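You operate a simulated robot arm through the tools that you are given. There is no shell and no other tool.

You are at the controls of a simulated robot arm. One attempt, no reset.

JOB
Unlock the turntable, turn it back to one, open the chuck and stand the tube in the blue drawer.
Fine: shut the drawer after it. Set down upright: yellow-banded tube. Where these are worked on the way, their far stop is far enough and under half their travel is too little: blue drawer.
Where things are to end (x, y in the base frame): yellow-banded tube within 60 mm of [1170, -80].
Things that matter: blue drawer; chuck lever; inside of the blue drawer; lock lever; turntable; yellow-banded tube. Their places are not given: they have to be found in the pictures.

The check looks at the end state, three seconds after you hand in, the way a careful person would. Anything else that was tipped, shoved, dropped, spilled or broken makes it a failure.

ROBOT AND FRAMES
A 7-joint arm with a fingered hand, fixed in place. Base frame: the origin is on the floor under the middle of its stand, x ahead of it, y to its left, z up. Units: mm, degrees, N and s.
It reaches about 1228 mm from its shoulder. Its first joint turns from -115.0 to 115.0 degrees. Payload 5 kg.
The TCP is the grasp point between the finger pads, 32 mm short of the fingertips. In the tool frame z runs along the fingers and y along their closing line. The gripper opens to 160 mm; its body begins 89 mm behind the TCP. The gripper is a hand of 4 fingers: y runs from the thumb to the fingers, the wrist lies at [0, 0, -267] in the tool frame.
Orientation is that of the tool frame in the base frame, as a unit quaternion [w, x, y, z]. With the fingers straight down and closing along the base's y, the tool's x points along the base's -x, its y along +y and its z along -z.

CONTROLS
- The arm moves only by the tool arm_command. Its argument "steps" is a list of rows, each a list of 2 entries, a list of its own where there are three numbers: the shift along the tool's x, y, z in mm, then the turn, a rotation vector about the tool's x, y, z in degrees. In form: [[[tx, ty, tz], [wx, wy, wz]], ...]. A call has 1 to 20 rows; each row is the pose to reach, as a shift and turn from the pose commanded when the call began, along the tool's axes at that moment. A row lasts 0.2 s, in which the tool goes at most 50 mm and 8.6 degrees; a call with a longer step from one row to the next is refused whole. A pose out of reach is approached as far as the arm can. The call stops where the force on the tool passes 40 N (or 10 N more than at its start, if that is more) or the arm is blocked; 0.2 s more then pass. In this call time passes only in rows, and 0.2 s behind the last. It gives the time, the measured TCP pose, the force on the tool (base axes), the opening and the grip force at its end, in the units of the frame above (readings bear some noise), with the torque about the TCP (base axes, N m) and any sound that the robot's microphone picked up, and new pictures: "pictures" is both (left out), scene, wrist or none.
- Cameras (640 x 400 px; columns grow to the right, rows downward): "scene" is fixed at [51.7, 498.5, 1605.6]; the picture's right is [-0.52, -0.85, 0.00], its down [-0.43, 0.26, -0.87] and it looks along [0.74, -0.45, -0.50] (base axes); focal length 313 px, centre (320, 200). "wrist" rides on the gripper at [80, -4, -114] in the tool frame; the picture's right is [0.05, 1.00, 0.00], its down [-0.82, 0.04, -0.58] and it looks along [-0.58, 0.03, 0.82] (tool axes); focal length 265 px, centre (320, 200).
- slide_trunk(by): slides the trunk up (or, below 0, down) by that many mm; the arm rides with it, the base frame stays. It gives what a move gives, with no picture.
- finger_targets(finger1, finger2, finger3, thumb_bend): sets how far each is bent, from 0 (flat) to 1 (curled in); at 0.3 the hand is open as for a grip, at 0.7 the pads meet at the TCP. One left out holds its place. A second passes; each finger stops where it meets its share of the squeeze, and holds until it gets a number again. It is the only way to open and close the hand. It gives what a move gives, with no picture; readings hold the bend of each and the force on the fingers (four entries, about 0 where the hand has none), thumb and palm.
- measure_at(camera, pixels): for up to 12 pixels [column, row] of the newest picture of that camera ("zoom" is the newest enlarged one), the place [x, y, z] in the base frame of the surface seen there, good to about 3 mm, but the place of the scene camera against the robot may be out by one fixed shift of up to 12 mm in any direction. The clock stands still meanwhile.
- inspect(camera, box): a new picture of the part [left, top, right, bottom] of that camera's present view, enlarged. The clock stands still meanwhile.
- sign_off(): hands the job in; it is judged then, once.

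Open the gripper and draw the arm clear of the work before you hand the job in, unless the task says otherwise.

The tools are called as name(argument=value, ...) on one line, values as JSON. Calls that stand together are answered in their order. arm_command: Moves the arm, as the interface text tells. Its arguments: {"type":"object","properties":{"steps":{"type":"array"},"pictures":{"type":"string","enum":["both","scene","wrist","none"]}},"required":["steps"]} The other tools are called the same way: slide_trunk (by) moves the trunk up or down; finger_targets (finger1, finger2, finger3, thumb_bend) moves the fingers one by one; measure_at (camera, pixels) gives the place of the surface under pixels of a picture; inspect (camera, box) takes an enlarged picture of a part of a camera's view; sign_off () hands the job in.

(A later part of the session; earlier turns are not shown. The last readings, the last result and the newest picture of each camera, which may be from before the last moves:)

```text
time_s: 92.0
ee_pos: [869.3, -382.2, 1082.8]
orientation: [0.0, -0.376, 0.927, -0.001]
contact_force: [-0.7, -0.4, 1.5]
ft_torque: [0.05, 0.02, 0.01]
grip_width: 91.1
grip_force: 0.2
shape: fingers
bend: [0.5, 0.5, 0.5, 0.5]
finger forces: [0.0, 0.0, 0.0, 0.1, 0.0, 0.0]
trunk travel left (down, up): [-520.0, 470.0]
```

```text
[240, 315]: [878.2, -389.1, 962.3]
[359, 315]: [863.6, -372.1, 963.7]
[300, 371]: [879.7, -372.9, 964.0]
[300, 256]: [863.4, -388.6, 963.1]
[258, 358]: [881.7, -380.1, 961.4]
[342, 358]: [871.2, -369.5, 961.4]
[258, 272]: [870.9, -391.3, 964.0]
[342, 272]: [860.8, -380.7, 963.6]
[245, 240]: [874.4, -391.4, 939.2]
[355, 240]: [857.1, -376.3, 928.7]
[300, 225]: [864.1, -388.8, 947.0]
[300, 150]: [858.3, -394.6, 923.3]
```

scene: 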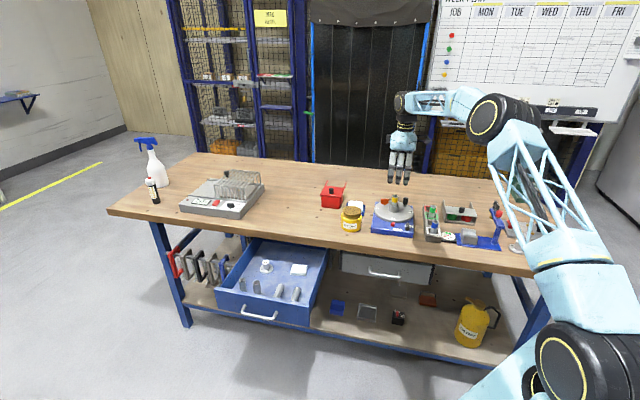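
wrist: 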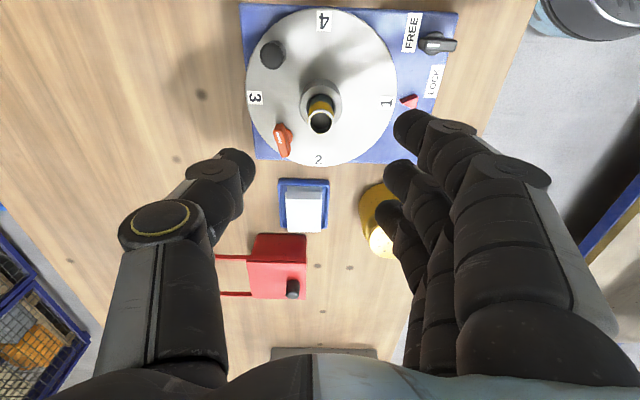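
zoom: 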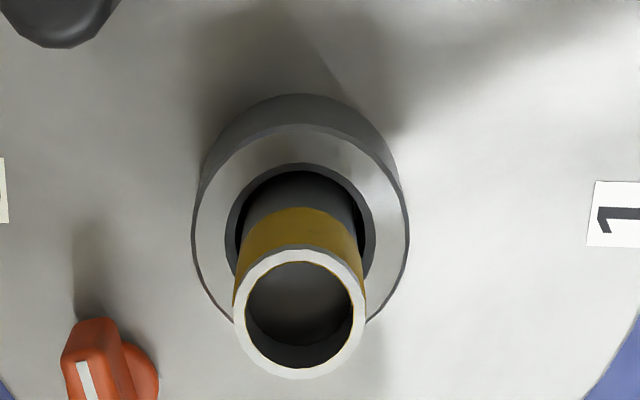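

The tube's top centre is (871.2,-380.7,963), 24 mm wide. I curl fingers 1 and 3 and lower the pinch around the tube to TCP z≈957.

finger_targets(finger1=1.0, finger2=0.56, finger3=1.0, thumb_bend=0.56)

arm_command(steps=[[[-2.3, 0, 40], [0, 0, 0]], [[-2.3, 0, 80], [0, 0, 0]], [[-2.3, 0, 110], [0, 0, 0]], [[-2.3, 0, 126], [0, 0, 0]]], pictures="both")

inspect(camera="scene", box=[366, 165, 422, 215])

```text
time_s: 93.0
ee_pos: [869.9, -381.0, 1084.5]
orientation: [0.001, -0.376, 0.927, -0.001]
contact_force: [0.0, -0.2, 0.1]
ft_torque: [-0.03, 0.0, -0.03]
grip_width: 57.8
grip_force: 0.0
shape: fingers
bend: [1.0, 0.56, 1.0, 0.56]
finger forces: [0.0, 0.0, 0.0, 0.0, 0.0, 0.0]
trunk travel left (down, up): [-520.0, 470.0]
```

```text
time_s: 94.0
ee_pos: [871.4, -379.9, 956.8]
orientation: [0.001, -0.377, 0.926, -0.001]
contact_force: [-0.8, 0.5, -0.1]
ft_torque: [-0.01, 0.02, -0.01]
grip_width: 58.0
grip_force: 0.1
shape: fingers
bend: [1.0, 0.56, 1.0, 0.56]
finger forces: [0.0, 0.0, 0.1, 0.0, 0.0, 0.0]
trunk travel left (down, up): [-520.0, 470.0]
```

scene: 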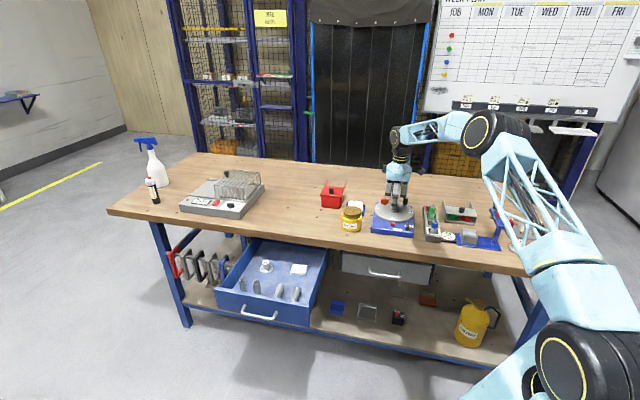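
wrist: 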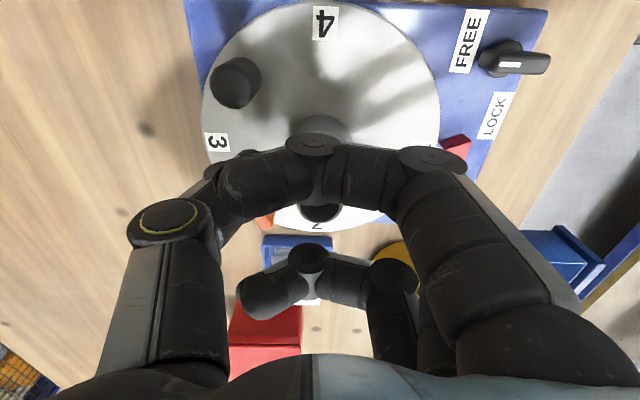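

```text
8.00 times, centred on (394, 190) of scene
```

zoom: 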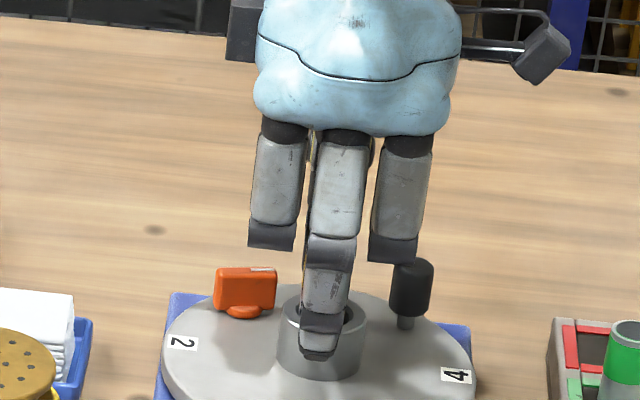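

The tube sits between finger 2 and thumb with no contact. I close the pinch on it.

finger_targets(finger2=0.72, thumb_bend=0.72)

inspect(camera="scene", box=[366, 165, 422, 215])

inspect(camera="wrist", box=[200, 120, 440, 280])

```text
time_s: 95.0
ee_pos: [871.3, -381.5, 956.8]
orientation: [0.001, -0.376, 0.927, -0.001]
contact_force: [1.1, -1.0, 4.1]
ft_torque: [0.1, 0.01, 0.03]
grip_width: 51.4
grip_force: 12.3
shape: fingers
bend: [1.0, 0.65, 1.0, 0.68]
finger forces: [0.2, 14.0, 0.1, 0.0, 10.1, 0.1]
trunk travel left (down, up): [-520.0, 470.0]
```

```text
8.00 times, centred on (394, 190) of scene
```

zoom: 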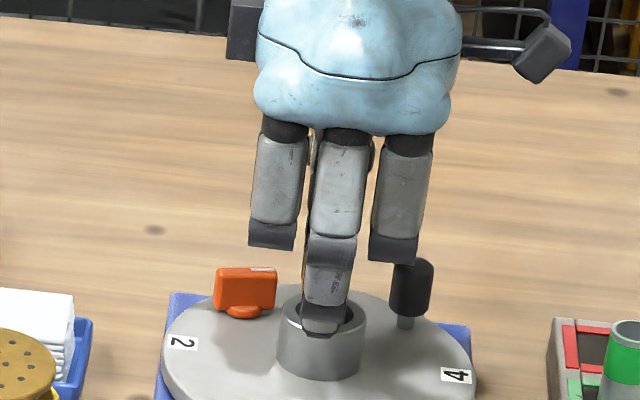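

```text
2.50 times, centred on (320, 200) of wrist
```

zoom: 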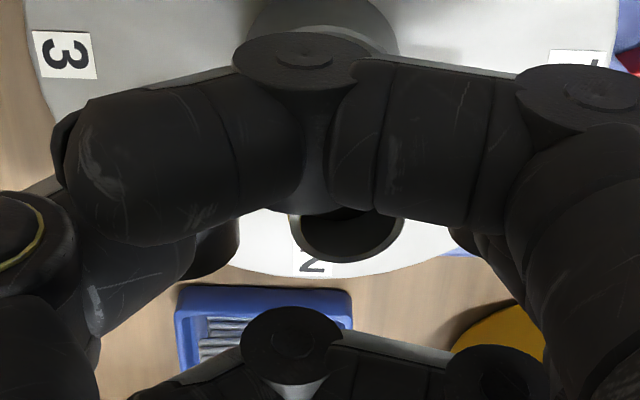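

Finger 14 N and thumb 10 N hold the tube. I lift it 15 mm slowly and check whether it comes freely.

arm_command(steps=[[[0, 0, -5], [0, 0, 0]], [[0, 0, -10], [0, 0, 0]], [[0, 0, -16], [0, 0, 0]]], pictures="none")

inspect(camera="scene", box=[366, 165, 422, 215])

```text
time_s: 95.8
ee_pos: [872.5, -381.1, 973.9]
orientation: [0.0, -0.376, 0.927, -0.001]
contact_force: [-0.4, 0.6, -0.8]
ft_torque: [0.04, 0.05, 0.0]
grip_width: 51.2
grip_force: 8.1
shape: fingers
bend: [1.0, 0.65, 1.0, 0.69]
finger forces: [0.0, 9.0, 0.0, 0.0, 7.9, 0.0]
trunk travel left (down, up): [-520.0, 470.0]
```

```text
8.00 times, centred on (394, 190) of scene
```

zoom: 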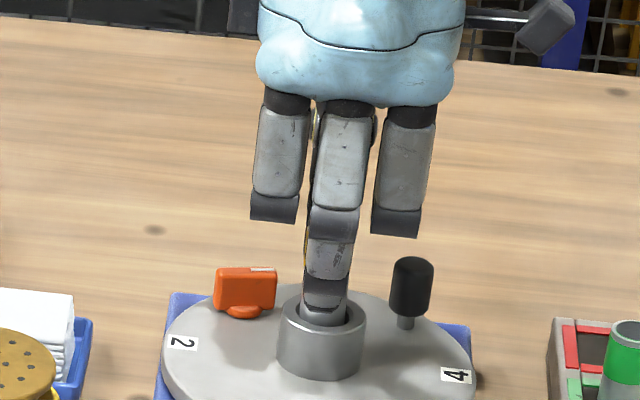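

The tube follows the lift with no resistance. I lift further to clear the chuck.

arm_command(steps=[[[0, 0, -15], [0, 0, 0]], [[0, 0, -35], [0, 0, 0]], [[0, 0, -60], [0, 0, 0]], [[0, 0, -90], [0, 0, 0]], [[0, 0, -120], [0, 0, 0]]], pictures="both")

inspect(camera="scene", box=[366, 130, 436, 220])

```text
time_s: 97.0
ee_pos: [872.4, -379.0, 1093.2]
orientation: [0.0, -0.376, 0.927, -0.001]
contact_force: [-0.1, 0.3, -0.6]
ft_torque: [-0.03, 0.03, -0.01]
grip_width: 50.9
grip_force: 8.4
shape: fingers
bend: [1.0, 0.65, 1.0, 0.69]
finger forces: [0.0, 8.8, 0.0, 0.0, 8.5, 0.0]
trunk travel left (down, up): [-520.0, 470.0]
```

scene: 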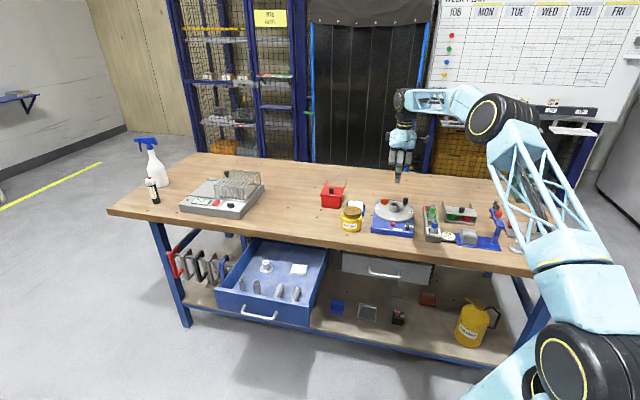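
wrist: 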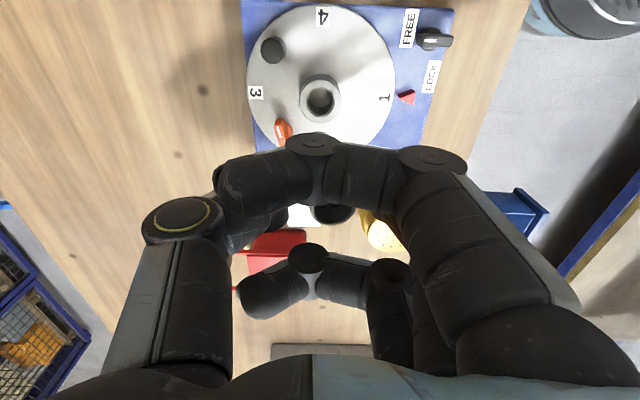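

```text
4.44 times, centred on (401, 175) of scene
```

zoom: 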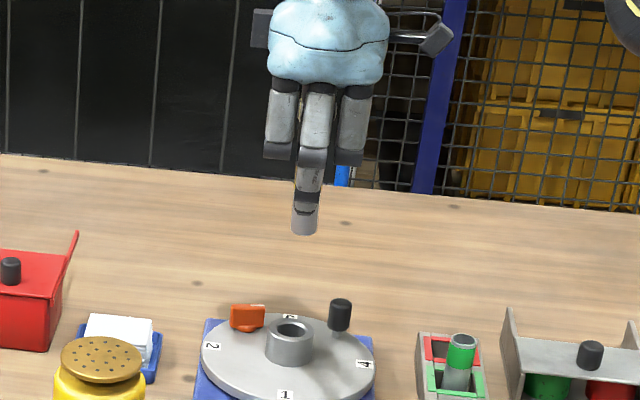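

The chuck is empty and the tube hangs in the pinch, its bottom at zoom (304,230). I measure where the bottom is.

measure_at(camera="zoom", pixels=[[304, 231], [304, 220], [296, 225], [313, 225], [305, 210], [306, 198], [318, 190], [312, 155]])

```text
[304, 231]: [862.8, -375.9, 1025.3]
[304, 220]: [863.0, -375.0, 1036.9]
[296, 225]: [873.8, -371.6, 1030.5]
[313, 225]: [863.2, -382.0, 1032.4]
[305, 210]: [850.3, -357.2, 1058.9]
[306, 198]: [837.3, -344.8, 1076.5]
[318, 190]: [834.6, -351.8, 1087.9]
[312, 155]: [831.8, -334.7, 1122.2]
```

The tube's bottom is about 64 mm below the TCP (tube ≈70 mm tall). I carry it level to above the open drawer at about (950,140,1093).

arm_command(steps=[[[-14, 10.6, 0], [0, 0, 0]], [[-42, 32, 0], [0, 0, 0]], [[-70, 53, 0], [0, 0, 0]], [[-98, 74.5, 0], [0, 0, 0]], [[-126, 96, 0], [0, 0, 0]], [[-154, 117, 0], [0, 0, 0]], [[-182, 138.5, 0], [0, 0, 0]], [[-210, 160, 0], [0, 0, 0]], [[-238, 181, 0], [0, 0, 0]], [[-266, 202.5, 0], [0, 0, 0]], [[-294, 224, 0], [0, 0, 0]], [[-322, 245, 0], [0, 0, 0]], [[-350, 266.5, 0], [0, 0, 0]], [[-378, 288, 0], [0, 0, 0]], [[-402, 306, 0], [0, 0, 0]], [[-417, 318, 0], [0, 0, 0]]], pictures="both")

inspect(camera="scene", box=[200, 110, 360, 330])

```text
time_s: 100.5
ee_pos: [947.7, 139.9, 1090.3]
orientation: [0.001, -0.376, 0.927, -0.001]
contact_force: [-0.6, -0.1, -1.4]
ft_torque: [-0.01, 0.01, -0.04]
grip_width: 51.2
grip_force: 8.8
shape: fingers
bend: [1.0, 0.65, 1.0, 0.69]
finger forces: [0.0, 8.6, 0.1, 0.0, 8.3, 0.1]
trunk travel left (down, up): [-520.0, 470.0]
```

scene: 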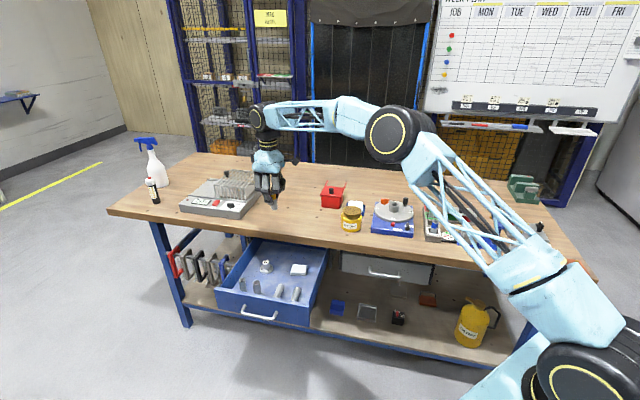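
wrist: 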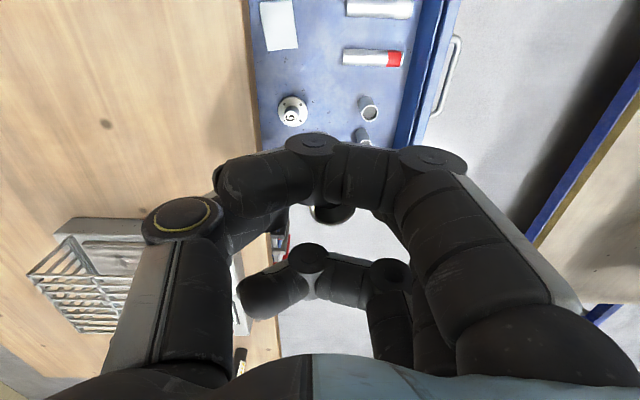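

```text
1.82 times, centred on (280, 220) of scene
```

zoom: 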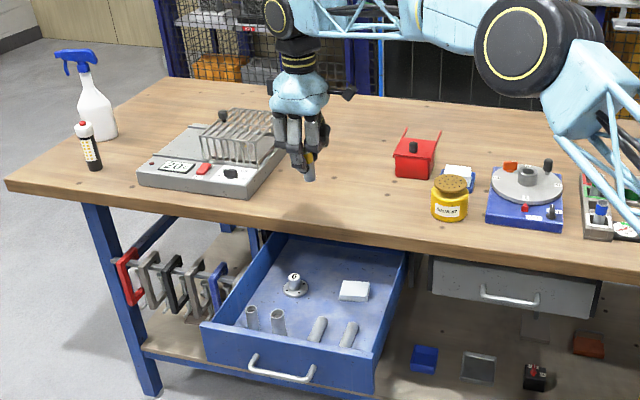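

The wrist view now shows the drawer's contents: paper (280,25), weight (292,110), lying tube with red band (372,57), standing tubes (370,108),(362,135). I zoom and measure them.

inspect(camera="wrist", box=[230, 0, 450, 150])

measure_at(camera="zoom", pixels=[[190, 320], [225, 320], [150, 320], [330, 165], [420, 170], [335, 20], [192, 140], [192, 5], [410, 305], [380, 380], [260, 165], [260, 230]])

```text
2.67 times, centred on (340, 75) of wrist
```

zoom: 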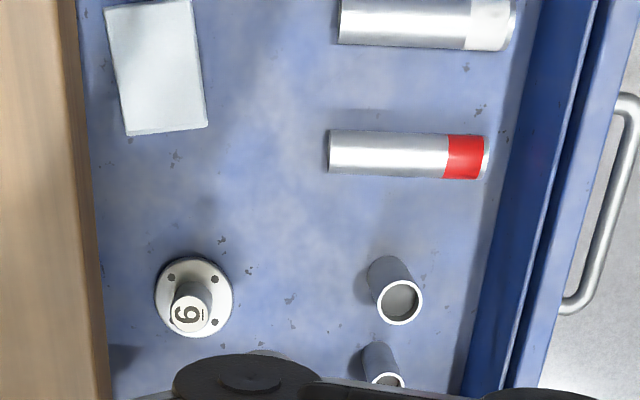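

```text
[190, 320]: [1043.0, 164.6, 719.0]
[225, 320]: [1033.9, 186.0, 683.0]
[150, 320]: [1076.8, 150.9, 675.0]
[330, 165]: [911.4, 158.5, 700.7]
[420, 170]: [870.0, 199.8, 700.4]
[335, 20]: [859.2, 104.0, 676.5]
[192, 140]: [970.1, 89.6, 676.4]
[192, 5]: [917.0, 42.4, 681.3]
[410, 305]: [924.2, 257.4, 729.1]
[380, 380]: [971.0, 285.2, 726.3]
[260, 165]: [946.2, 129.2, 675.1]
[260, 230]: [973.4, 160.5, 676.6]
```

Floor is z≈676. I'll set the tube at about (961,147.5) (≈13 mm from the ideal, clear of the red lying tube and weight flange), so I descend to about 12 mm above the floor first.

arm_command(steps=[[[-7, -2, 20], [0, 0, 0]], [[-14.8, -3.8, 60], [0, 0, 0]], [[-14.8, -3.8, 100], [0, 0, 0]], [[-14.8, -3.8, 140], [0, 0, 0]], [[-14.8, -3.8, 180], [0, 0, 0]], [[-14.8, -3.8, 220], [0, 0, 0]], [[-14.8, -3.8, 260], [0, 0, 0]], [[-14.8, -3.8, 295], [0, 0, 0]], [[-14.8, -3.8, 320], [0, 0, 0]], [[-14.8, -3.8, 337], [0, 0, 0]]], pictures="both")

inspect(camera="scene", box=[210, 190, 340, 310])

```text
time_s: 102.7
ee_pos: [962.8, 145.7, 754.7]
orientation: [0.0, -0.376, 0.927, -0.001]
contact_force: [0.4, -0.4, -0.9]
ft_torque: [-0.01, 0.01, -0.01]
grip_width: 50.9
grip_force: 8.4
shape: fingers
bend: [1.0, 0.65, 1.0, 0.69]
finger forces: [0.0, 8.5, 0.1, 0.1, 8.3, 0.0]
trunk travel left (down, up): [-520.0, 470.0]
```

scene: 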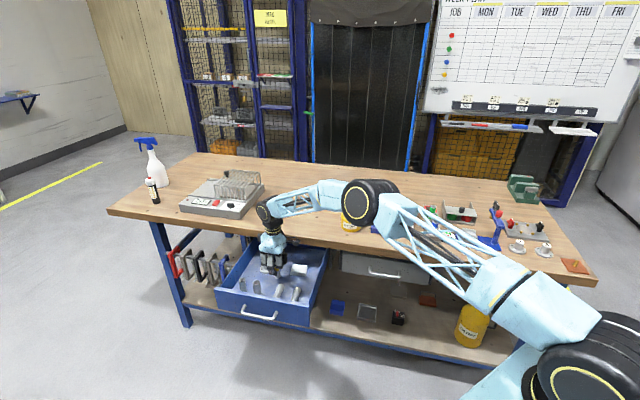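
wrist: 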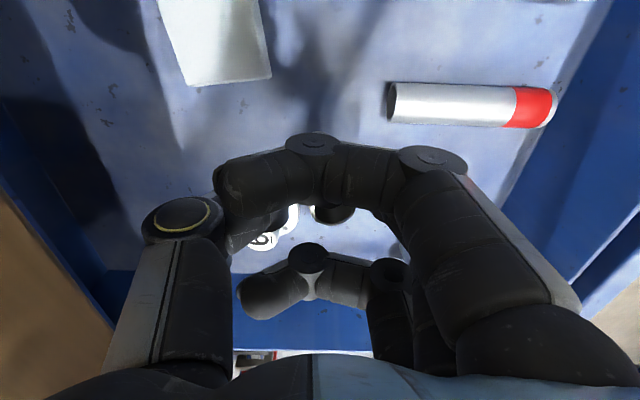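

```text
3.33 times, centred on (275, 250) of scene
```

zoom: 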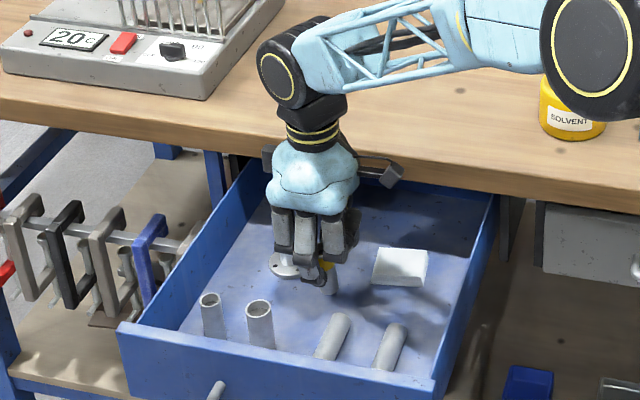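

The tube hovers about 12–15 mm above the drawer floor in the free middle. I lower 10 mm, then in small steps until contact shows.

arm_command(steps=[[[0, 0, 4], [0, 0, 0]], [[0, 0, 8], [0, 0, 0]], [[0, 0, 10], [0, 0, 0]]], pictures="none")

arm_command(steps=[[[0, 0, 1.5], [0, 0, 0]], [[0, 0, 3], [0, 0, 0]]], pictures="none")

inspect(camera="scene", box=[245, 240, 305, 300])

```text
time_s: 103.5
ee_pos: [963.1, 146.2, 744.9]
orientation: [-0.001, -0.376, 0.927, -0.001]
contact_force: [-0.4, 0.3, -0.5]
ft_torque: [-0.02, -0.04, 0.0]
grip_width: 50.9
grip_force: 8.7
shape: fingers
bend: [1.0, 0.65, 1.0, 0.69]
finger forces: [0.1, 8.5, 0.0, 0.0, 8.2, 0.1]
trunk travel left (down, up): [-520.0, 470.0]
```

```text
time_s: 104.0
ee_pos: [963.2, 146.2, 742.6]
orientation: [0.001, -0.376, 0.927, 0.0]
contact_force: [-0.7, -1.0, -1.0]
ft_torque: [0.01, 0.0, 0.01]
grip_width: 51.0
grip_force: 9.0
shape: fingers
bend: [1.0, 0.65, 1.0, 0.69]
finger forces: [0.1, 8.5, 0.0, 0.0, 8.3, 0.0]
trunk travel left (down, up): [-520.0, 470.0]
```

```text
6.67 times, centred on (275, 270) of scene
```

zoom: 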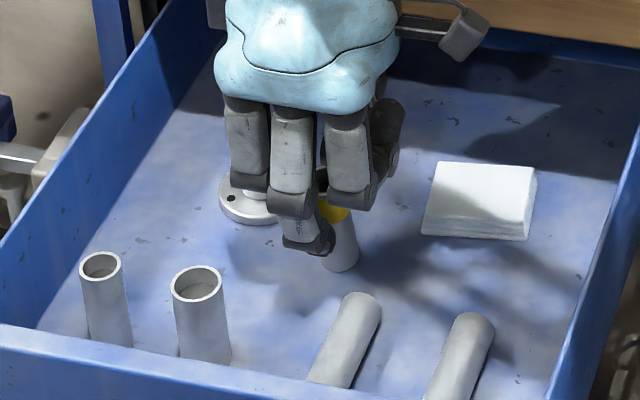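

The tube is visible below the fingers, bottom at zoom (341,268). I measure how far it is from the floor.

measure_at(camera="zoom", pixels=[[341, 266], [341, 255], [335, 235], [341, 278], [350, 250], [333, 212], [328, 262], [355, 262]])

```text
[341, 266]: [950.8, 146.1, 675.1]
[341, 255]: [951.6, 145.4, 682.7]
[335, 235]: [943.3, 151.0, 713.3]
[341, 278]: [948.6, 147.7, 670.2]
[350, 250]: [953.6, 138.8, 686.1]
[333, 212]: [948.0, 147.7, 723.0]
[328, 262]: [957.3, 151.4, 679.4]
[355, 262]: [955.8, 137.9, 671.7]
```

The bottom is ~4–5 mm above the floor (675 vs 670 in the same camera). I lower in 2 mm steps and watch the force.

arm_command(steps=[[[0, 0, 1], [0, 0, 0]], [[0, 0, 2], [0, 0, 0]]], pictures="none")

arm_command(steps=[[[0, 0, 1], [0, 0, 0]], [[0, 0, 2], [0, 0, 0]]], pictures="none")

```text
time_s: 104.7
ee_pos: [962.6, 146.4, 741.4]
orientation: [0.002, -0.375, 0.927, -0.001]
contact_force: [0.2, 0.0, 4.1]
ft_torque: [0.0, 0.02, -0.02]
grip_width: 51.2
grip_force: 9.4
shape: fingers
bend: [1.0, 0.65, 1.0, 0.69]
finger forces: [0.1, 9.2, 0.0, 0.1, 9.8, 0.0]
trunk travel left (down, up): [-520.0, 470.0]
```

```text
time_s: 105.2
ee_pos: [962.7, 144.5, 739.3]
orientation: [0.001, -0.377, 0.926, -0.002]
contact_force: [0.7, -1.2, 11.3]
ft_torque: [0.0, 0.04, -0.04]
grip_width: 51.0
grip_force: 11.7
shape: fingers
bend: [1.0, 0.66, 1.0, 0.69]
finger forces: [0.1, 10.9, 0.0, 0.0, 12.6, 0.1]
trunk travel left (down, up): [-520.0, 470.0]
```

Contact with the floor: 11 N upward. I ease up 1 mm and open the pinch gradually so the tube settles upright.

arm_command(steps=[[[0, 0, -1.2], [0, 0, 0]]], pictures="none")

finger_targets(finger2=0.63, thumb_bend=0.66)

finger_targets(finger2=0.58, thumb_bend=0.6)

inspect(camera="scene", box=[245, 240, 305, 300])

```text
time_s: 105.7
ee_pos: [963.0, 146.3, 740.4]
orientation: [0.001, -0.377, 0.926, 0.0]
contact_force: [0.4, -1.0, 11.4]
ft_torque: [0.05, 0.03, 0.0]
grip_width: 50.9
grip_force: 11.4
shape: fingers
bend: [1.0, 0.66, 1.0, 0.69]
finger forces: [0.0, 10.8, 0.0, 0.0, 12.4, 0.0]
trunk travel left (down, up): [-520.0, 470.0]
```

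```text
time_s: 106.7
ee_pos: [963.4, 145.3, 738.6]
orientation: [0.0, -0.377, 0.926, 0.0]
contact_force: [0.6, 0.7, -0.4]
ft_torque: [-0.04, -0.05, -0.02]
grip_width: 51.9
grip_force: 0.3
shape: fingers
bend: [1.0, 0.63, 1.0, 0.66]
finger forces: [0.0, 0.4, 0.0, 0.0, 0.5, 0.1]
trunk travel left (down, up): [-520.0, 470.0]
```

```text
time_s: 107.7
ee_pos: [963.0, 145.6, 738.7]
orientation: [0.0, -0.377, 0.926, -0.001]
contact_force: [0.4, 0.2, 0.3]
ft_torque: [-0.04, 0.01, 0.02]
grip_width: 55.1
grip_force: 0.1
shape: fingers
bend: [1.0, 0.57, 1.0, 0.6]
finger forces: [0.1, 0.0, 0.1, 0.0, 0.0, 0.0]
trunk travel left (down, up): [-520.0, 470.0]
```

```text
6.67 times, centred on (275, 270) of scene
```

zoom: 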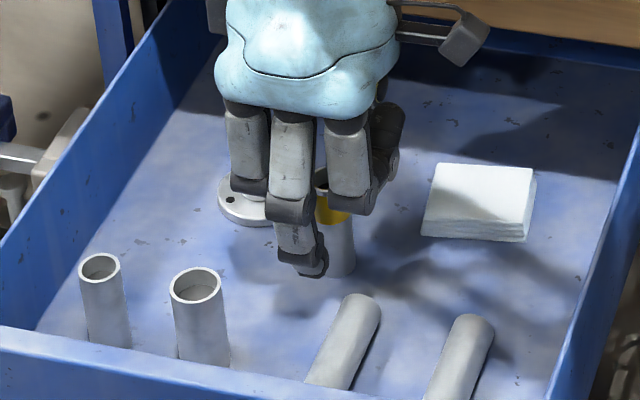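

The tube stands upright on the drawer floor, free of the fingers. I lift the hand straight up slowly.

arm_command(steps=[[[0, 0, -10], [0, 0, 0]], [[0, 0, -25], [0, 0, 0]], [[0, 0, -45], [0, 0, 0]], [[0, 0, -75], [0, 0, 0]], [[0, 0, -110], [0, 0, 0]]], pictures="both")

inspect(camera="scene", box=[225, 220, 325, 320])

```text
time_s: 108.8
ee_pos: [958.7, 147.1, 849.0]
orientation: [0.001, -0.376, 0.927, -0.001]
contact_force: [0.5, 0.0, -0.8]
ft_torque: [0.01, 0.02, 0.02]
grip_width: 55.5
grip_force: 0.0
shape: fingers
bend: [1.0, 0.57, 1.0, 0.6]
finger forces: [0.1, 0.0, 0.0, 0.0, 0.0, 0.0]
trunk travel left (down, up): [-520.0, 470.0]
```

scene: 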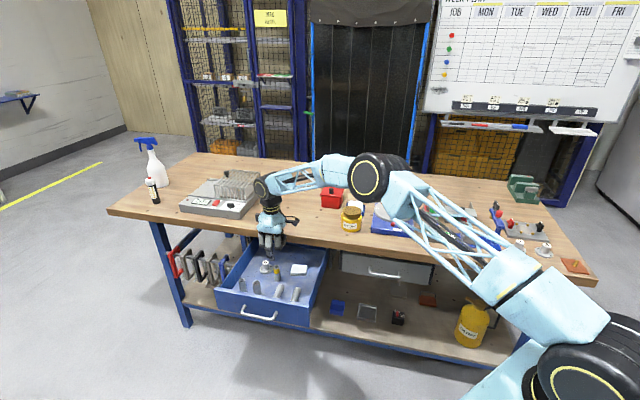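
wrist: 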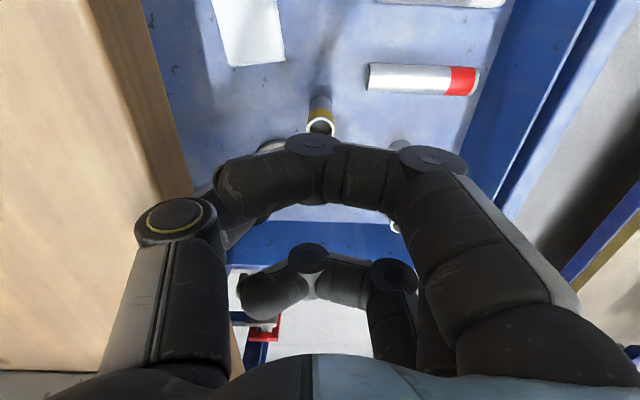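

```text
4.00 times, centred on (275, 270) of scene
```

zoom: 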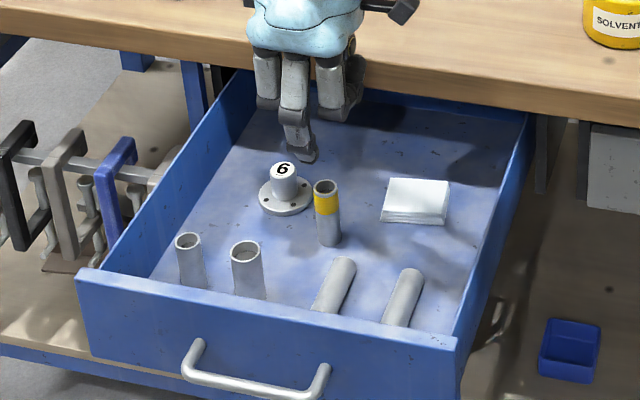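

The yellow tube stands upright at zoom (328,215) between weight and paper. I raise the hand and go back to the staging point in front of the drawer to shut it.

measure_at(camera="zoom", pixels=[[327, 187], [328, 240], [328, 215], [330, 246], [318, 190], [337, 190]])

arm_command(steps=[[[0, 0, -40], [0, 0, 0]], [[0, 0, -85], [0, 0, 0]], [[0, 0, -130], [0, 0, 0]], [[0, 0, -175], [0, 0, 0]], [[0, 0, -220], [0, 0, 0]], [[6, 35, -240], [0, 0, 0]], [[13, 70, -260], [0, 0, 0]], [[19, 105, -280], [0, 0, 0]], [[25, 139, -300], [0, 0, 0]], [[32, 174, -320], [0, 0, 0]], [[38, 209, -340], [0, 0, 0]], [[44.5, 244, -362], [0, 0, 0]]], pictures="scene")

slide_trunk(by=-150)

```text
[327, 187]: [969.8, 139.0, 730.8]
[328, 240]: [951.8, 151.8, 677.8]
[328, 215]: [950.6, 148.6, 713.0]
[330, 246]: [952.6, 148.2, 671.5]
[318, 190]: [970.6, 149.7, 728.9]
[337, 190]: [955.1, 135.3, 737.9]
```

```text
time_s: 111.5
ee_pos: [757.8, 291.8, 1209.7]
orientation: [0.001, -0.376, 0.927, -0.002]
contact_force: [-0.1, 0.8, 0.3]
ft_torque: [0.0, -0.04, 0.01]
grip_width: 55.4
grip_force: 0.1
shape: fingers
bend: [1.0, 0.57, 1.0, 0.6]
finger forces: [0.1, 0.1, 0.0, 0.0, 0.0, 0.1]
trunk travel left (down, up): [-520.0, 470.0]
```

scene: 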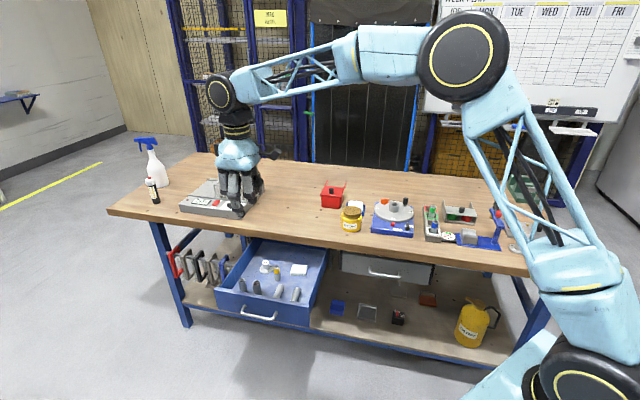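

```text
time_s: 113.2
ee_pos: [756.2, 291.7, 1059.8]
orientation: [0.0, -0.376, 0.927, -0.001]
contact_force: [0.7, 0.6, 0.4]
ft_torque: [-0.02, -0.05, 0.01]
grip_width: 55.3
grip_force: 0.3
shape: fingers
bend: [1.0, 0.57, 1.0, 0.6]
finger forces: [0.1, 0.0, 0.0, 0.0, 0.0, 0.1]
trunk travel left (down, up): [-370.0, 620.0]
```

The tube stands at about (960,146), i.e. ~(1178,-73) when closed — 11 mm off the ideal. I open the hand and tilt down to horizontal in front of the handle again.

finger_targets(finger1=0.55, finger2=0.55, finger3=0.55, thumb_bend=0.55)

arm_command(steps=[[[-2.8, 5.8, 31], [8.2, 0, 0]], [[-5.6, 11.7, 63], [16.4, 0, 0]], [[-8.5, 17.5, 94], [24.6, 0, 0]], [[-11.3, 23.3, 125], [32.8, 0, 0]], [[-14, 29, 157], [41, 0, 0]], [[-17, 35, 188], [49.2, 0, 0]], [[-19.7, 41, 220], [57.4, 0, 0]], [[-22.5, 46.7, 251], [65.6, 0, 0]], [[-25.4, 52.5, 282], [73.8, 0, 0]], [[-28.2, 58.4, 314], [82, 0, 0]], [[-31, 64.2, 345], [90, 0, 0]]], pictures="both")

```text
time_s: 114.2
ee_pos: [757.7, 292.9, 1060.0]
orientation: [0.001, -0.375, 0.927, -0.001]
contact_force: [0.3, 0.1, -0.3]
ft_torque: [0.0, -0.01, 0.01]
grip_width: 70.9
grip_force: 0.2
shape: fingers
bend: [0.55, 0.55, 0.55, 0.55]
finger forces: [0.1, 0.0, 0.0, 0.0, 0.0, 0.0]
trunk travel left (down, up): [-370.0, 620.0]
```

```text
time_s: 116.6
ee_pos: [738.3, 359.4, 716.4]
orientation: [-0.267, 0.265, -0.654, 0.657]
contact_force: [0.8, -1.1, 0.0]
ft_torque: [0.03, 0.01, 0.02]
grip_width: 71.2
grip_force: 0.1
shape: fingers
bend: [0.55, 0.55, 0.55, 0.55]
finger forces: [0.0, 0.0, 0.1, 0.0, 0.1, 0.0]
trunk travel left (down, up): [-370.0, 620.0]
```

scene: 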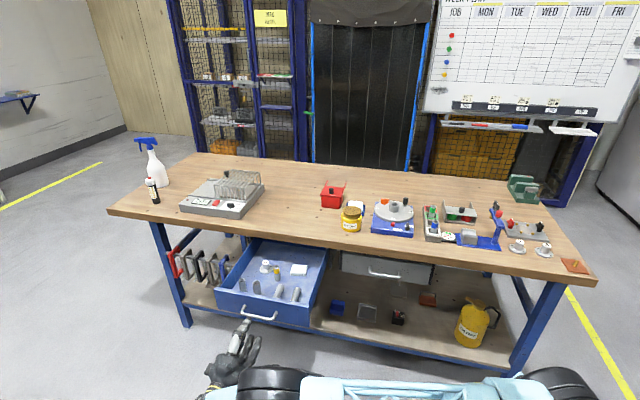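
wrist: 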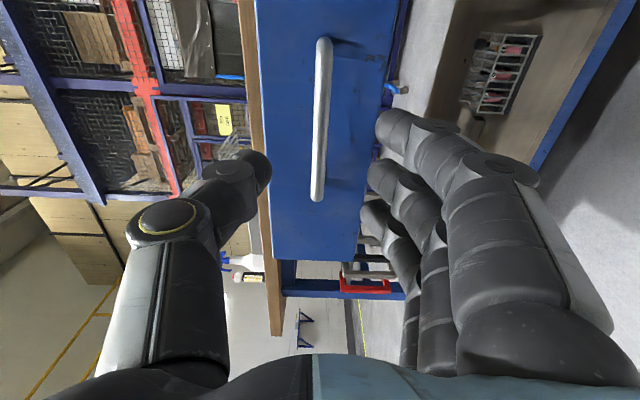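

The hand is level before the handle again. I advance 77 mm so the pads straddle the bar and close the fingers behind it.

arm_command(steps=[[[2, 0, 25], [0, 0, 0]], [[4, 0, 50], [0, 0, 0]], [[4, 0, 68], [0, 0, 0]], [[4, 0, 77], [0, 0, 0]]], pictures="wrist")

finger_targets(finger1=0.72, finger2=0.72, finger3=0.72, thumb_bend=0.71)

inspect(camera="wrist", box=[200, 20, 440, 240])

```text
time_s: 117.6
ee_pos: [788.5, 300.0, 714.7]
orientation: [-0.267, 0.266, -0.655, 0.656]
contact_force: [-0.1, -0.4, 0.1]
ft_torque: [0.02, 0.0, 0.04]
grip_width: 71.3
grip_force: 0.1
shape: fingers
bend: [0.55, 0.55, 0.55, 0.55]
finger forces: [0.0, 0.0, 0.0, 0.1, 0.0, 0.0]
trunk travel left (down, up): [-370.0, 620.0]
```

wrist: 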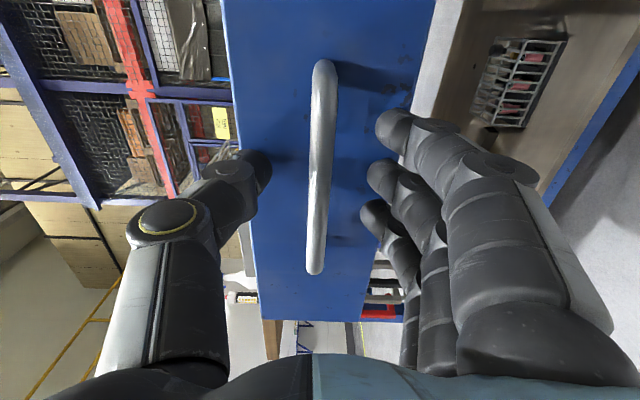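

```text
time_s: 118.6
ee_pos: [789.0, 300.6, 715.6]
orientation: [-0.267, 0.265, -0.655, 0.656]
contact_force: [1.2, -0.9, 0.5]
ft_torque: [0.0, 0.01, -0.01]
grip_width: 21.4
grip_force: 1.7
shape: fingers
bend: [0.72, 0.71, 0.72, 0.7]
finger forces: [0.8, 0.1, 0.5, 0.0, 2.4, 0.0]
trunk travel left (down, up): [-370.0, 620.0]
```

```text
1.82 times, centred on (320, 130) of wrist
```

zoom: 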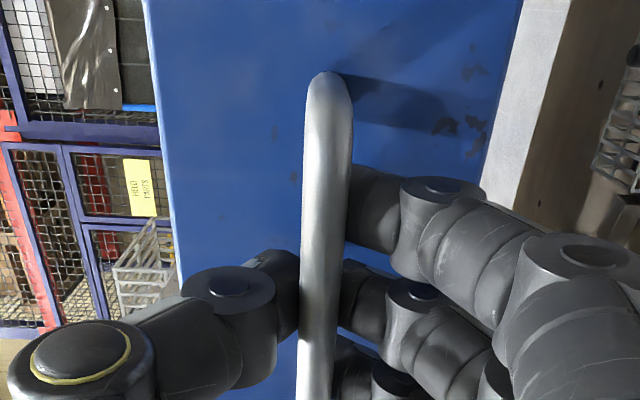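

The fingertips are closed just behind the bar, ready to press on the drawer front. I push in gently with a slow ramp, 170 mm first.

arm_command(steps=[[[0, 0, 3], [0, 0, 0]], [[0, 0, 6], [0, 0, 0]], [[0, 0, 10], [0, 0, 0]], [[0, 0, 15], [0, 0, 0]], [[0, 0, 21], [0, 0, 0]], [[0, 0, 28], [0, 0, 0]], [[0, 0, 36], [0, 0, 0]], [[0, 0, 45], [0, 0, 0]], [[0, 0, 55], [0, 0, 0]], [[0, 0, 65], [0, 0, 0]], [[0, 0, 75], [0, 0, 0]], [[0, 0, 85], [0, 0, 0]], [[0, 0, 95], [0, 0, 0]], [[0, 0, 105], [0, 0, 0]], [[0, 0, 115], [0, 0, 0]], [[0, 0, 125], [0, 0, 0]], [[0, 0, 135], [0, 0, 0]], [[0, 0, 144], [0, 0, 0]], [[0, 0, 151], [0, 0, 0]], [[0, 0, 156], [0, 0, 0]]], pictures="both")

inspect(camera="scene", box=[225, 220, 335, 310])

```text
time_s: 122.8
ee_pos: [894.4, 188.9, 715.4]
orientation: [-0.266, 0.266, -0.655, 0.655]
contact_force: [-0.5, 1.0, -0.5]
ft_torque: [0.0, 0.0, 0.01]
grip_width: 20.8
grip_force: 0.1
shape: fingers
bend: [0.72, 0.71, 0.72, 0.71]
finger forces: [0.0, 0.0, 0.0, 0.1, 0.1, 0.0]
trunk travel left (down, up): [-370.0, 620.0]
```

scene: 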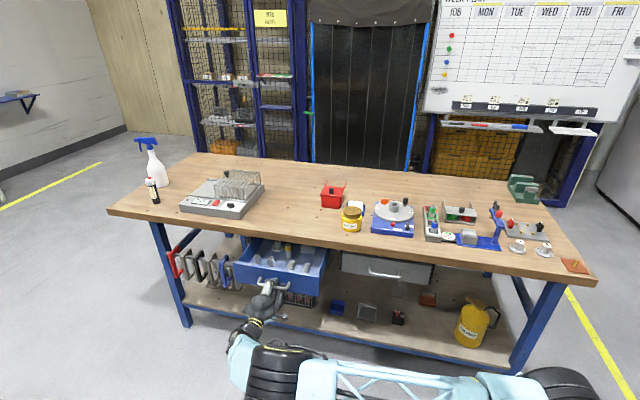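
wrist: 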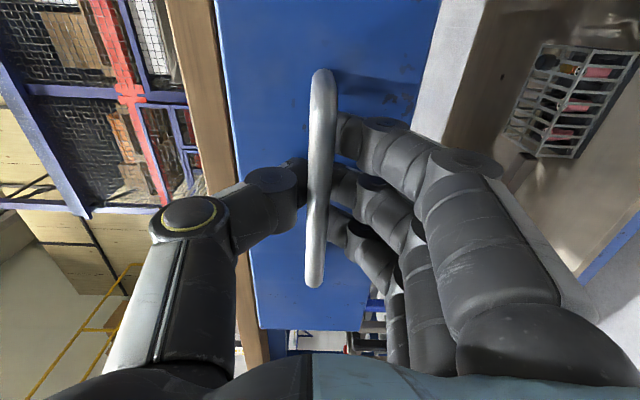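

```text
4.44 times, centred on (280, 265) of scene
```

zoom: 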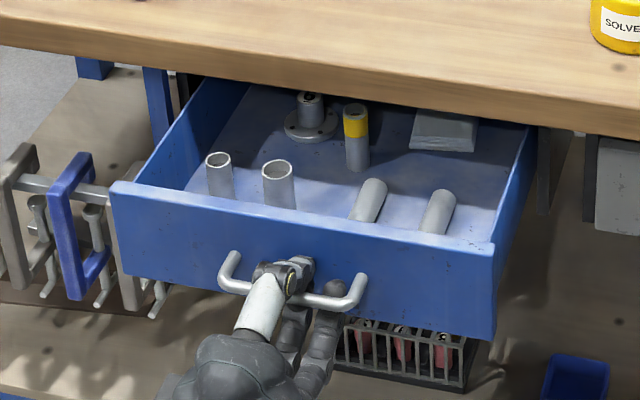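

Everything stands; the yellow tube is just about to pass under the bench edge. I keep pushing slowly, 144 mm with a ramp-down.

arm_command(steps=[[[0, 0, 3], [0, 0, 0]], [[0, 0, 8], [0, 0, 0]], [[0, 0, 14], [0, 0, 0]], [[0, 0, 21], [0, 0, 0]], [[0, 0, 29], [0, 0, 0]], [[0, 0, 38], [0, 0, 0]], [[0, 0, 47], [0, 0, 0]], [[0, 0, 56], [0, 0, 0]], [[0, 0, 65], [0, 0, 0]], [[0, 0, 74], [0, 0, 0]], [[0, 0, 83], [0, 0, 0]], [[0, 0, 92], [0, 0, 0]], [[0, 0, 101], [0, 0, 0]], [[0, 0, 109], [0, 0, 0]], [[0, 0, 116], [0, 0, 0]], [[0, 0, 122], [0, 0, 0]], [[0, 0, 128], [0, 0, 0]], [[0, 0, 133], [0, 0, 0]], [[0, 0, 137], [0, 0, 0]], [[0, 0, 140], [0, 0, 0]]], pictures="both")

inspect(camera="scene", box=[225, 220, 335, 310])

```text
time_s: 127.0
ee_pos: [993.8, 88.2, 715.7]
orientation: [-0.266, 0.266, -0.654, 0.656]
contact_force: [-1.7, -0.2, 0.1]
ft_torque: [-0.01, -0.01, -0.03]
grip_width: 20.4
grip_force: 0.1
shape: fingers
bend: [0.72, 0.71, 0.72, 0.71]
finger forces: [0.0, 0.1, 0.0, 0.0, 0.0, 0.0]
trunk travel left (down, up): [-370.0, 620.0]
```

scene: 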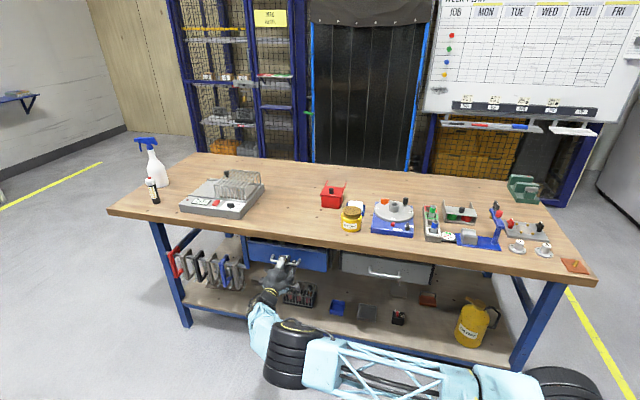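
wrist: 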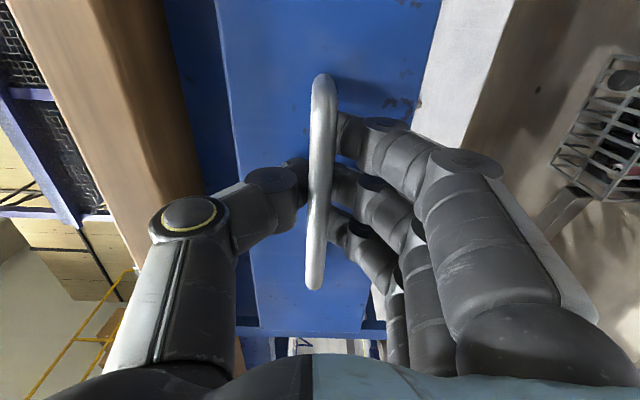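

```text
4.44 times, centred on (280, 265) of scene
```

zoom: 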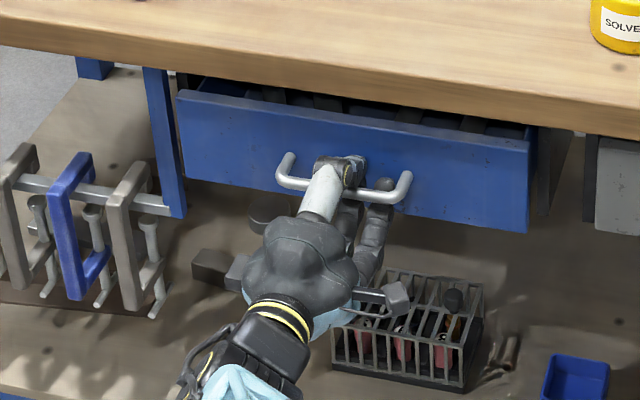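

About 24 mm remain. I push on in 2.5 mm rows until the drawer meets its stop.

arm_command(steps=[[[0, 0, 2.5], [0, 0, 0]], [[0, 0, 5], [0, 0, 0]], [[0, 0, 7.5], [0, 0, 0]], [[0, 0, 10], [0, 0, 0]], [[0, 0, 12.5], [0, 0, 0]], [[0, 0, 15], [0, 0, 0]], [[0, 0, 17.5], [0, 0, 0]], [[0, 0, 19.5], [0, 0, 0]], [[0, 0, 21.5], [0, 0, 0]], [[0, 0, 23], [0, 0, 0]], [[0, 0, 24.5], [0, 0, 0]], [[0, 0, 26], [0, 0, 0]]], pictures="both")

inspect(camera="scene", box=[225, 220, 335, 310])

```text
time_s: 129.6
ee_pos: [1010.3, 73.0, 715.5]
orientation: [0.267, -0.265, 0.655, -0.655]
contact_force: [-24.1, 14.9, 6.4]
ft_torque: [-0.36, -0.49, -0.04]
grip_width: 20.2
grip_force: 15.0
shape: fingers
bend: [0.72, 0.72, 0.72, 0.71]
finger forces: [0.0, 0.0, 0.1, 0.0, 30.6, 0.0]
trunk travel left (down, up): [-370.0, 620.0]
```

scene: 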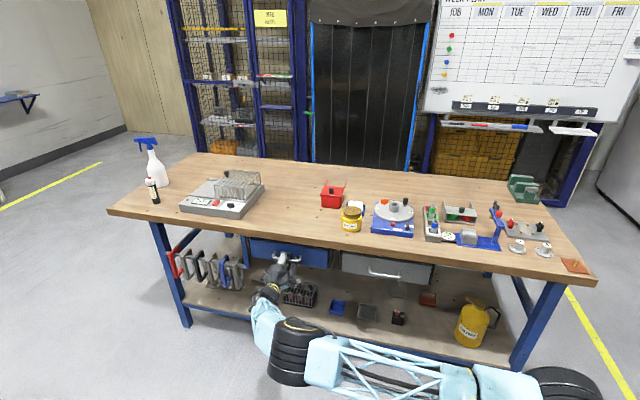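
wrist: 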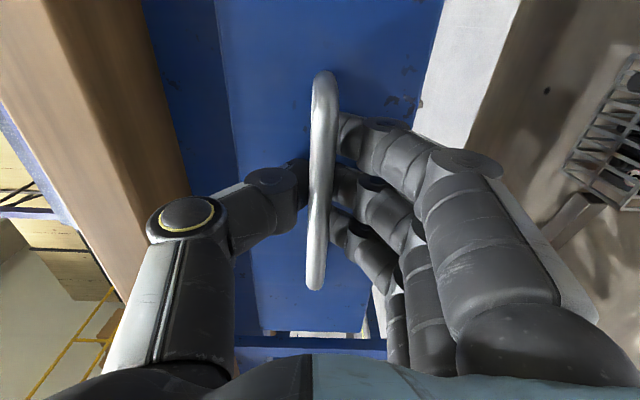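

```text
4.44 times, centred on (280, 265) of scene
```

zoom: 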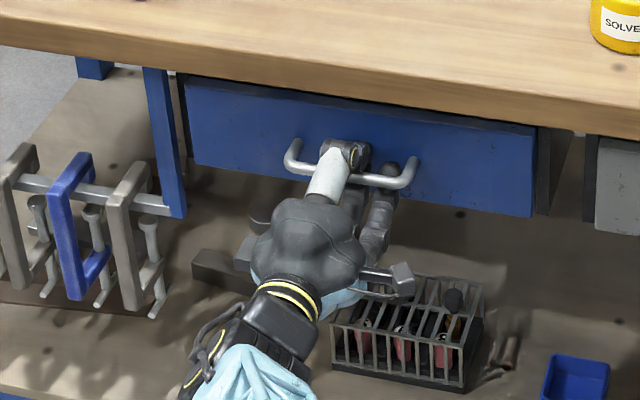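

The drawer met its stop (28 N). I open the fingers and back off from the handle.

arm_command(steps=[[[0, 0, -4], [0, 0, 0]]], pictures="none")

finger_targets(finger1=0.5, finger2=0.5, finger3=0.5, thumb_bend=0.5)

arm_command(steps=[[[0, 0, -15], [0, 0, 0]], [[0, 0, -40], [0, 0, 0]], [[0, 0, -70], [0, 0, 0]], [[0, 0, -105], [0, 0, 0]], [[0, 0, -145], [0, 0, 0]], [[0, 0, -185], [0, 0, 0]]], pictures="both")

inspect(camera="scene", box=[235, 220, 345, 290])

```text
time_s: 130.0
ee_pos: [1008.9, 71.1, 713.9]
orientation: [-0.265, 0.265, -0.655, 0.656]
contact_force: [-4.3, 7.3, 1.8]
ft_torque: [-0.12, -0.1, 0.1]
grip_width: 20.2
grip_force: 4.8
shape: fingers
bend: [0.72, 0.72, 0.72, 0.71]
finger forces: [0.0, 0.0, 0.1, 0.1, 10.3, 0.0]
trunk travel left (down, up): [-370.0, 620.0]
```

```text
time_s: 130.4
ee_pos: [1006.8, 79.6, 709.4]
orientation: [0.268, -0.27, 0.656, -0.652]
contact_force: [-24.7, 23.4, -9.1]
ft_torque: [-0.77, -0.77, 0.05]
grip_width: 78.1
grip_force: 17.1
shape: fingers
bend: [0.5, 0.5, 0.5, 0.55]
finger forces: [0.0, 0.0, 0.0, 0.1, 33.5, 0.0]
trunk travel left (down, up): [-370.0, 620.0]
stopped: the force on the tool passed its limit at 45 N (the readings are from after the stop); the commanded pose is now the measured one
```

```text
time_s: 131.8
ee_pos: [876.0, 208.3, 713.9]
orientation: [0.266, -0.267, 0.656, -0.654]
contact_force: [-0.5, -0.1, 0.3]
ft_torque: [0.01, -0.05, -0.03]
grip_width: 90.3
grip_force: 0.0
shape: fingers
bend: [0.5, 0.5, 0.5, 0.5]
finger forces: [0.0, 0.0, 0.0, 0.1, 0.0, 0.0]
trunk travel left (down, up): [-370.0, 620.0]
```

scene: 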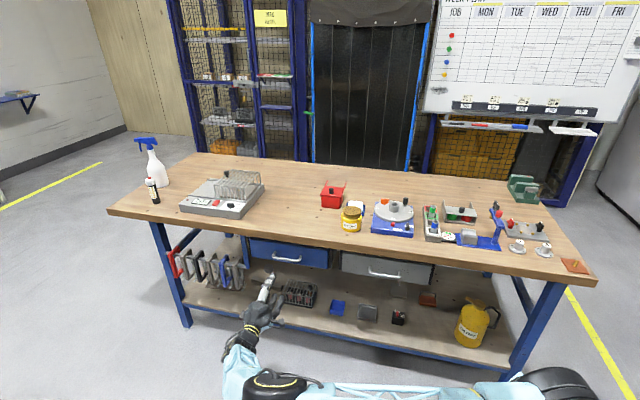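
wrist: 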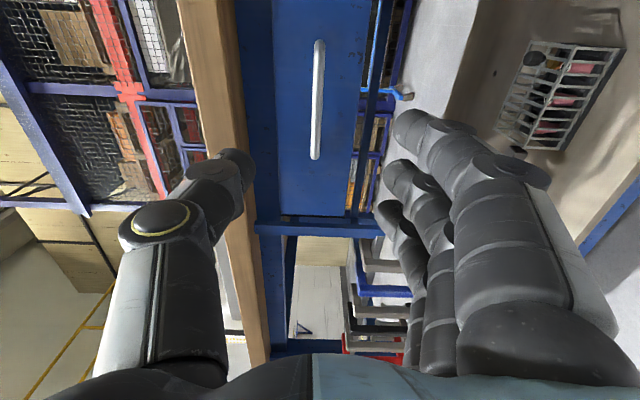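

```text
5.71 times, centred on (290, 255) of scene
```

zoom: 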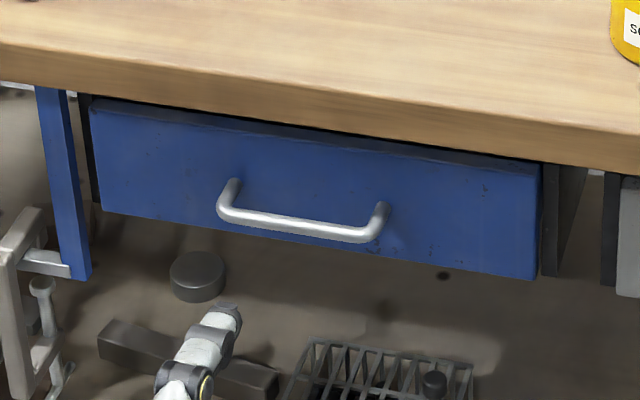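

The drawer front is exactly where it was at the start, so it is shut. Now I return to the chuck lever to turn it fully open: first rise and bring the hand vertical.

arm_command(steps=[[[2.3, -31.5, -7.5], [-8.2, 0, 0]], [[4.5, -63, -15], [-16.4, 0, 0]], [[6.8, -94, -22.6], [-24.6, 0, 0]], [[9, -126, -30], [-32.8, 0, 0]], [[11.3, -157, -37.7], [-41, 0, 0]], [[13.6, -189, -45], [-49.2, 0, 0]], [[15.8, -220, -53], [-57.4, 0, 0]], [[18, -252, -60], [-65.6, 0, 0]], [[20.4, -283, -68], [-73.8, 0, 0]], [[22.6, -315, -75.5], [-82, 0, 0]], [[24.9, -346, -83], [-90, 0, 0]]], pictures="scene")

slide_trunk(by=210)

```text
time_s: 134.2
ee_pos: [801.4, 250.6, 1058.5]
orientation: [0.0, -0.378, 0.926, 0.003]
contact_force: [-0.8, -0.7, -0.2]
ft_torque: [-0.02, 0.03, 0.01]
grip_width: 90.7
grip_force: 0.1
shape: fingers
bend: [0.5, 0.5, 0.5, 0.5]
finger forces: [0.0, 0.0, 0.0, 0.0, 0.1, 0.0]
trunk travel left (down, up): [-370.0, 620.0]
```

scene: 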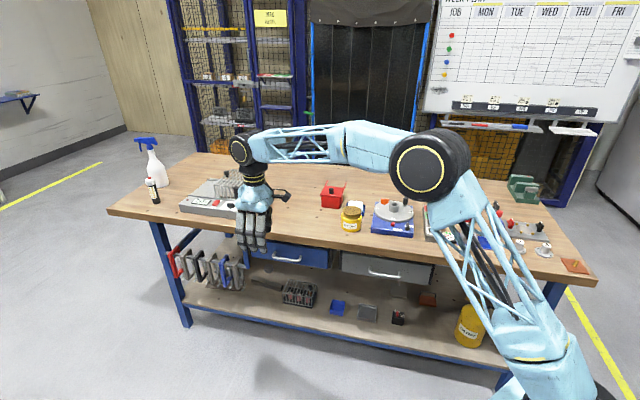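

```text
time_s: 136.5
ee_pos: [803.5, 249.3, 1268.9]
orientation: [0.0, -0.378, 0.926, 0.001]
contact_force: [-1.1, 0.1, 0.2]
ft_torque: [-0.01, 0.0, 0.03]
grip_width: 90.9
grip_force: 0.0
shape: fingers
bend: [0.5, 0.5, 0.5, 0.5]
finger forces: [0.1, 0.0, 0.1, 0.0, 0.0, 0.0]
trunk travel left (down, up): [-580.0, 410.0]
```

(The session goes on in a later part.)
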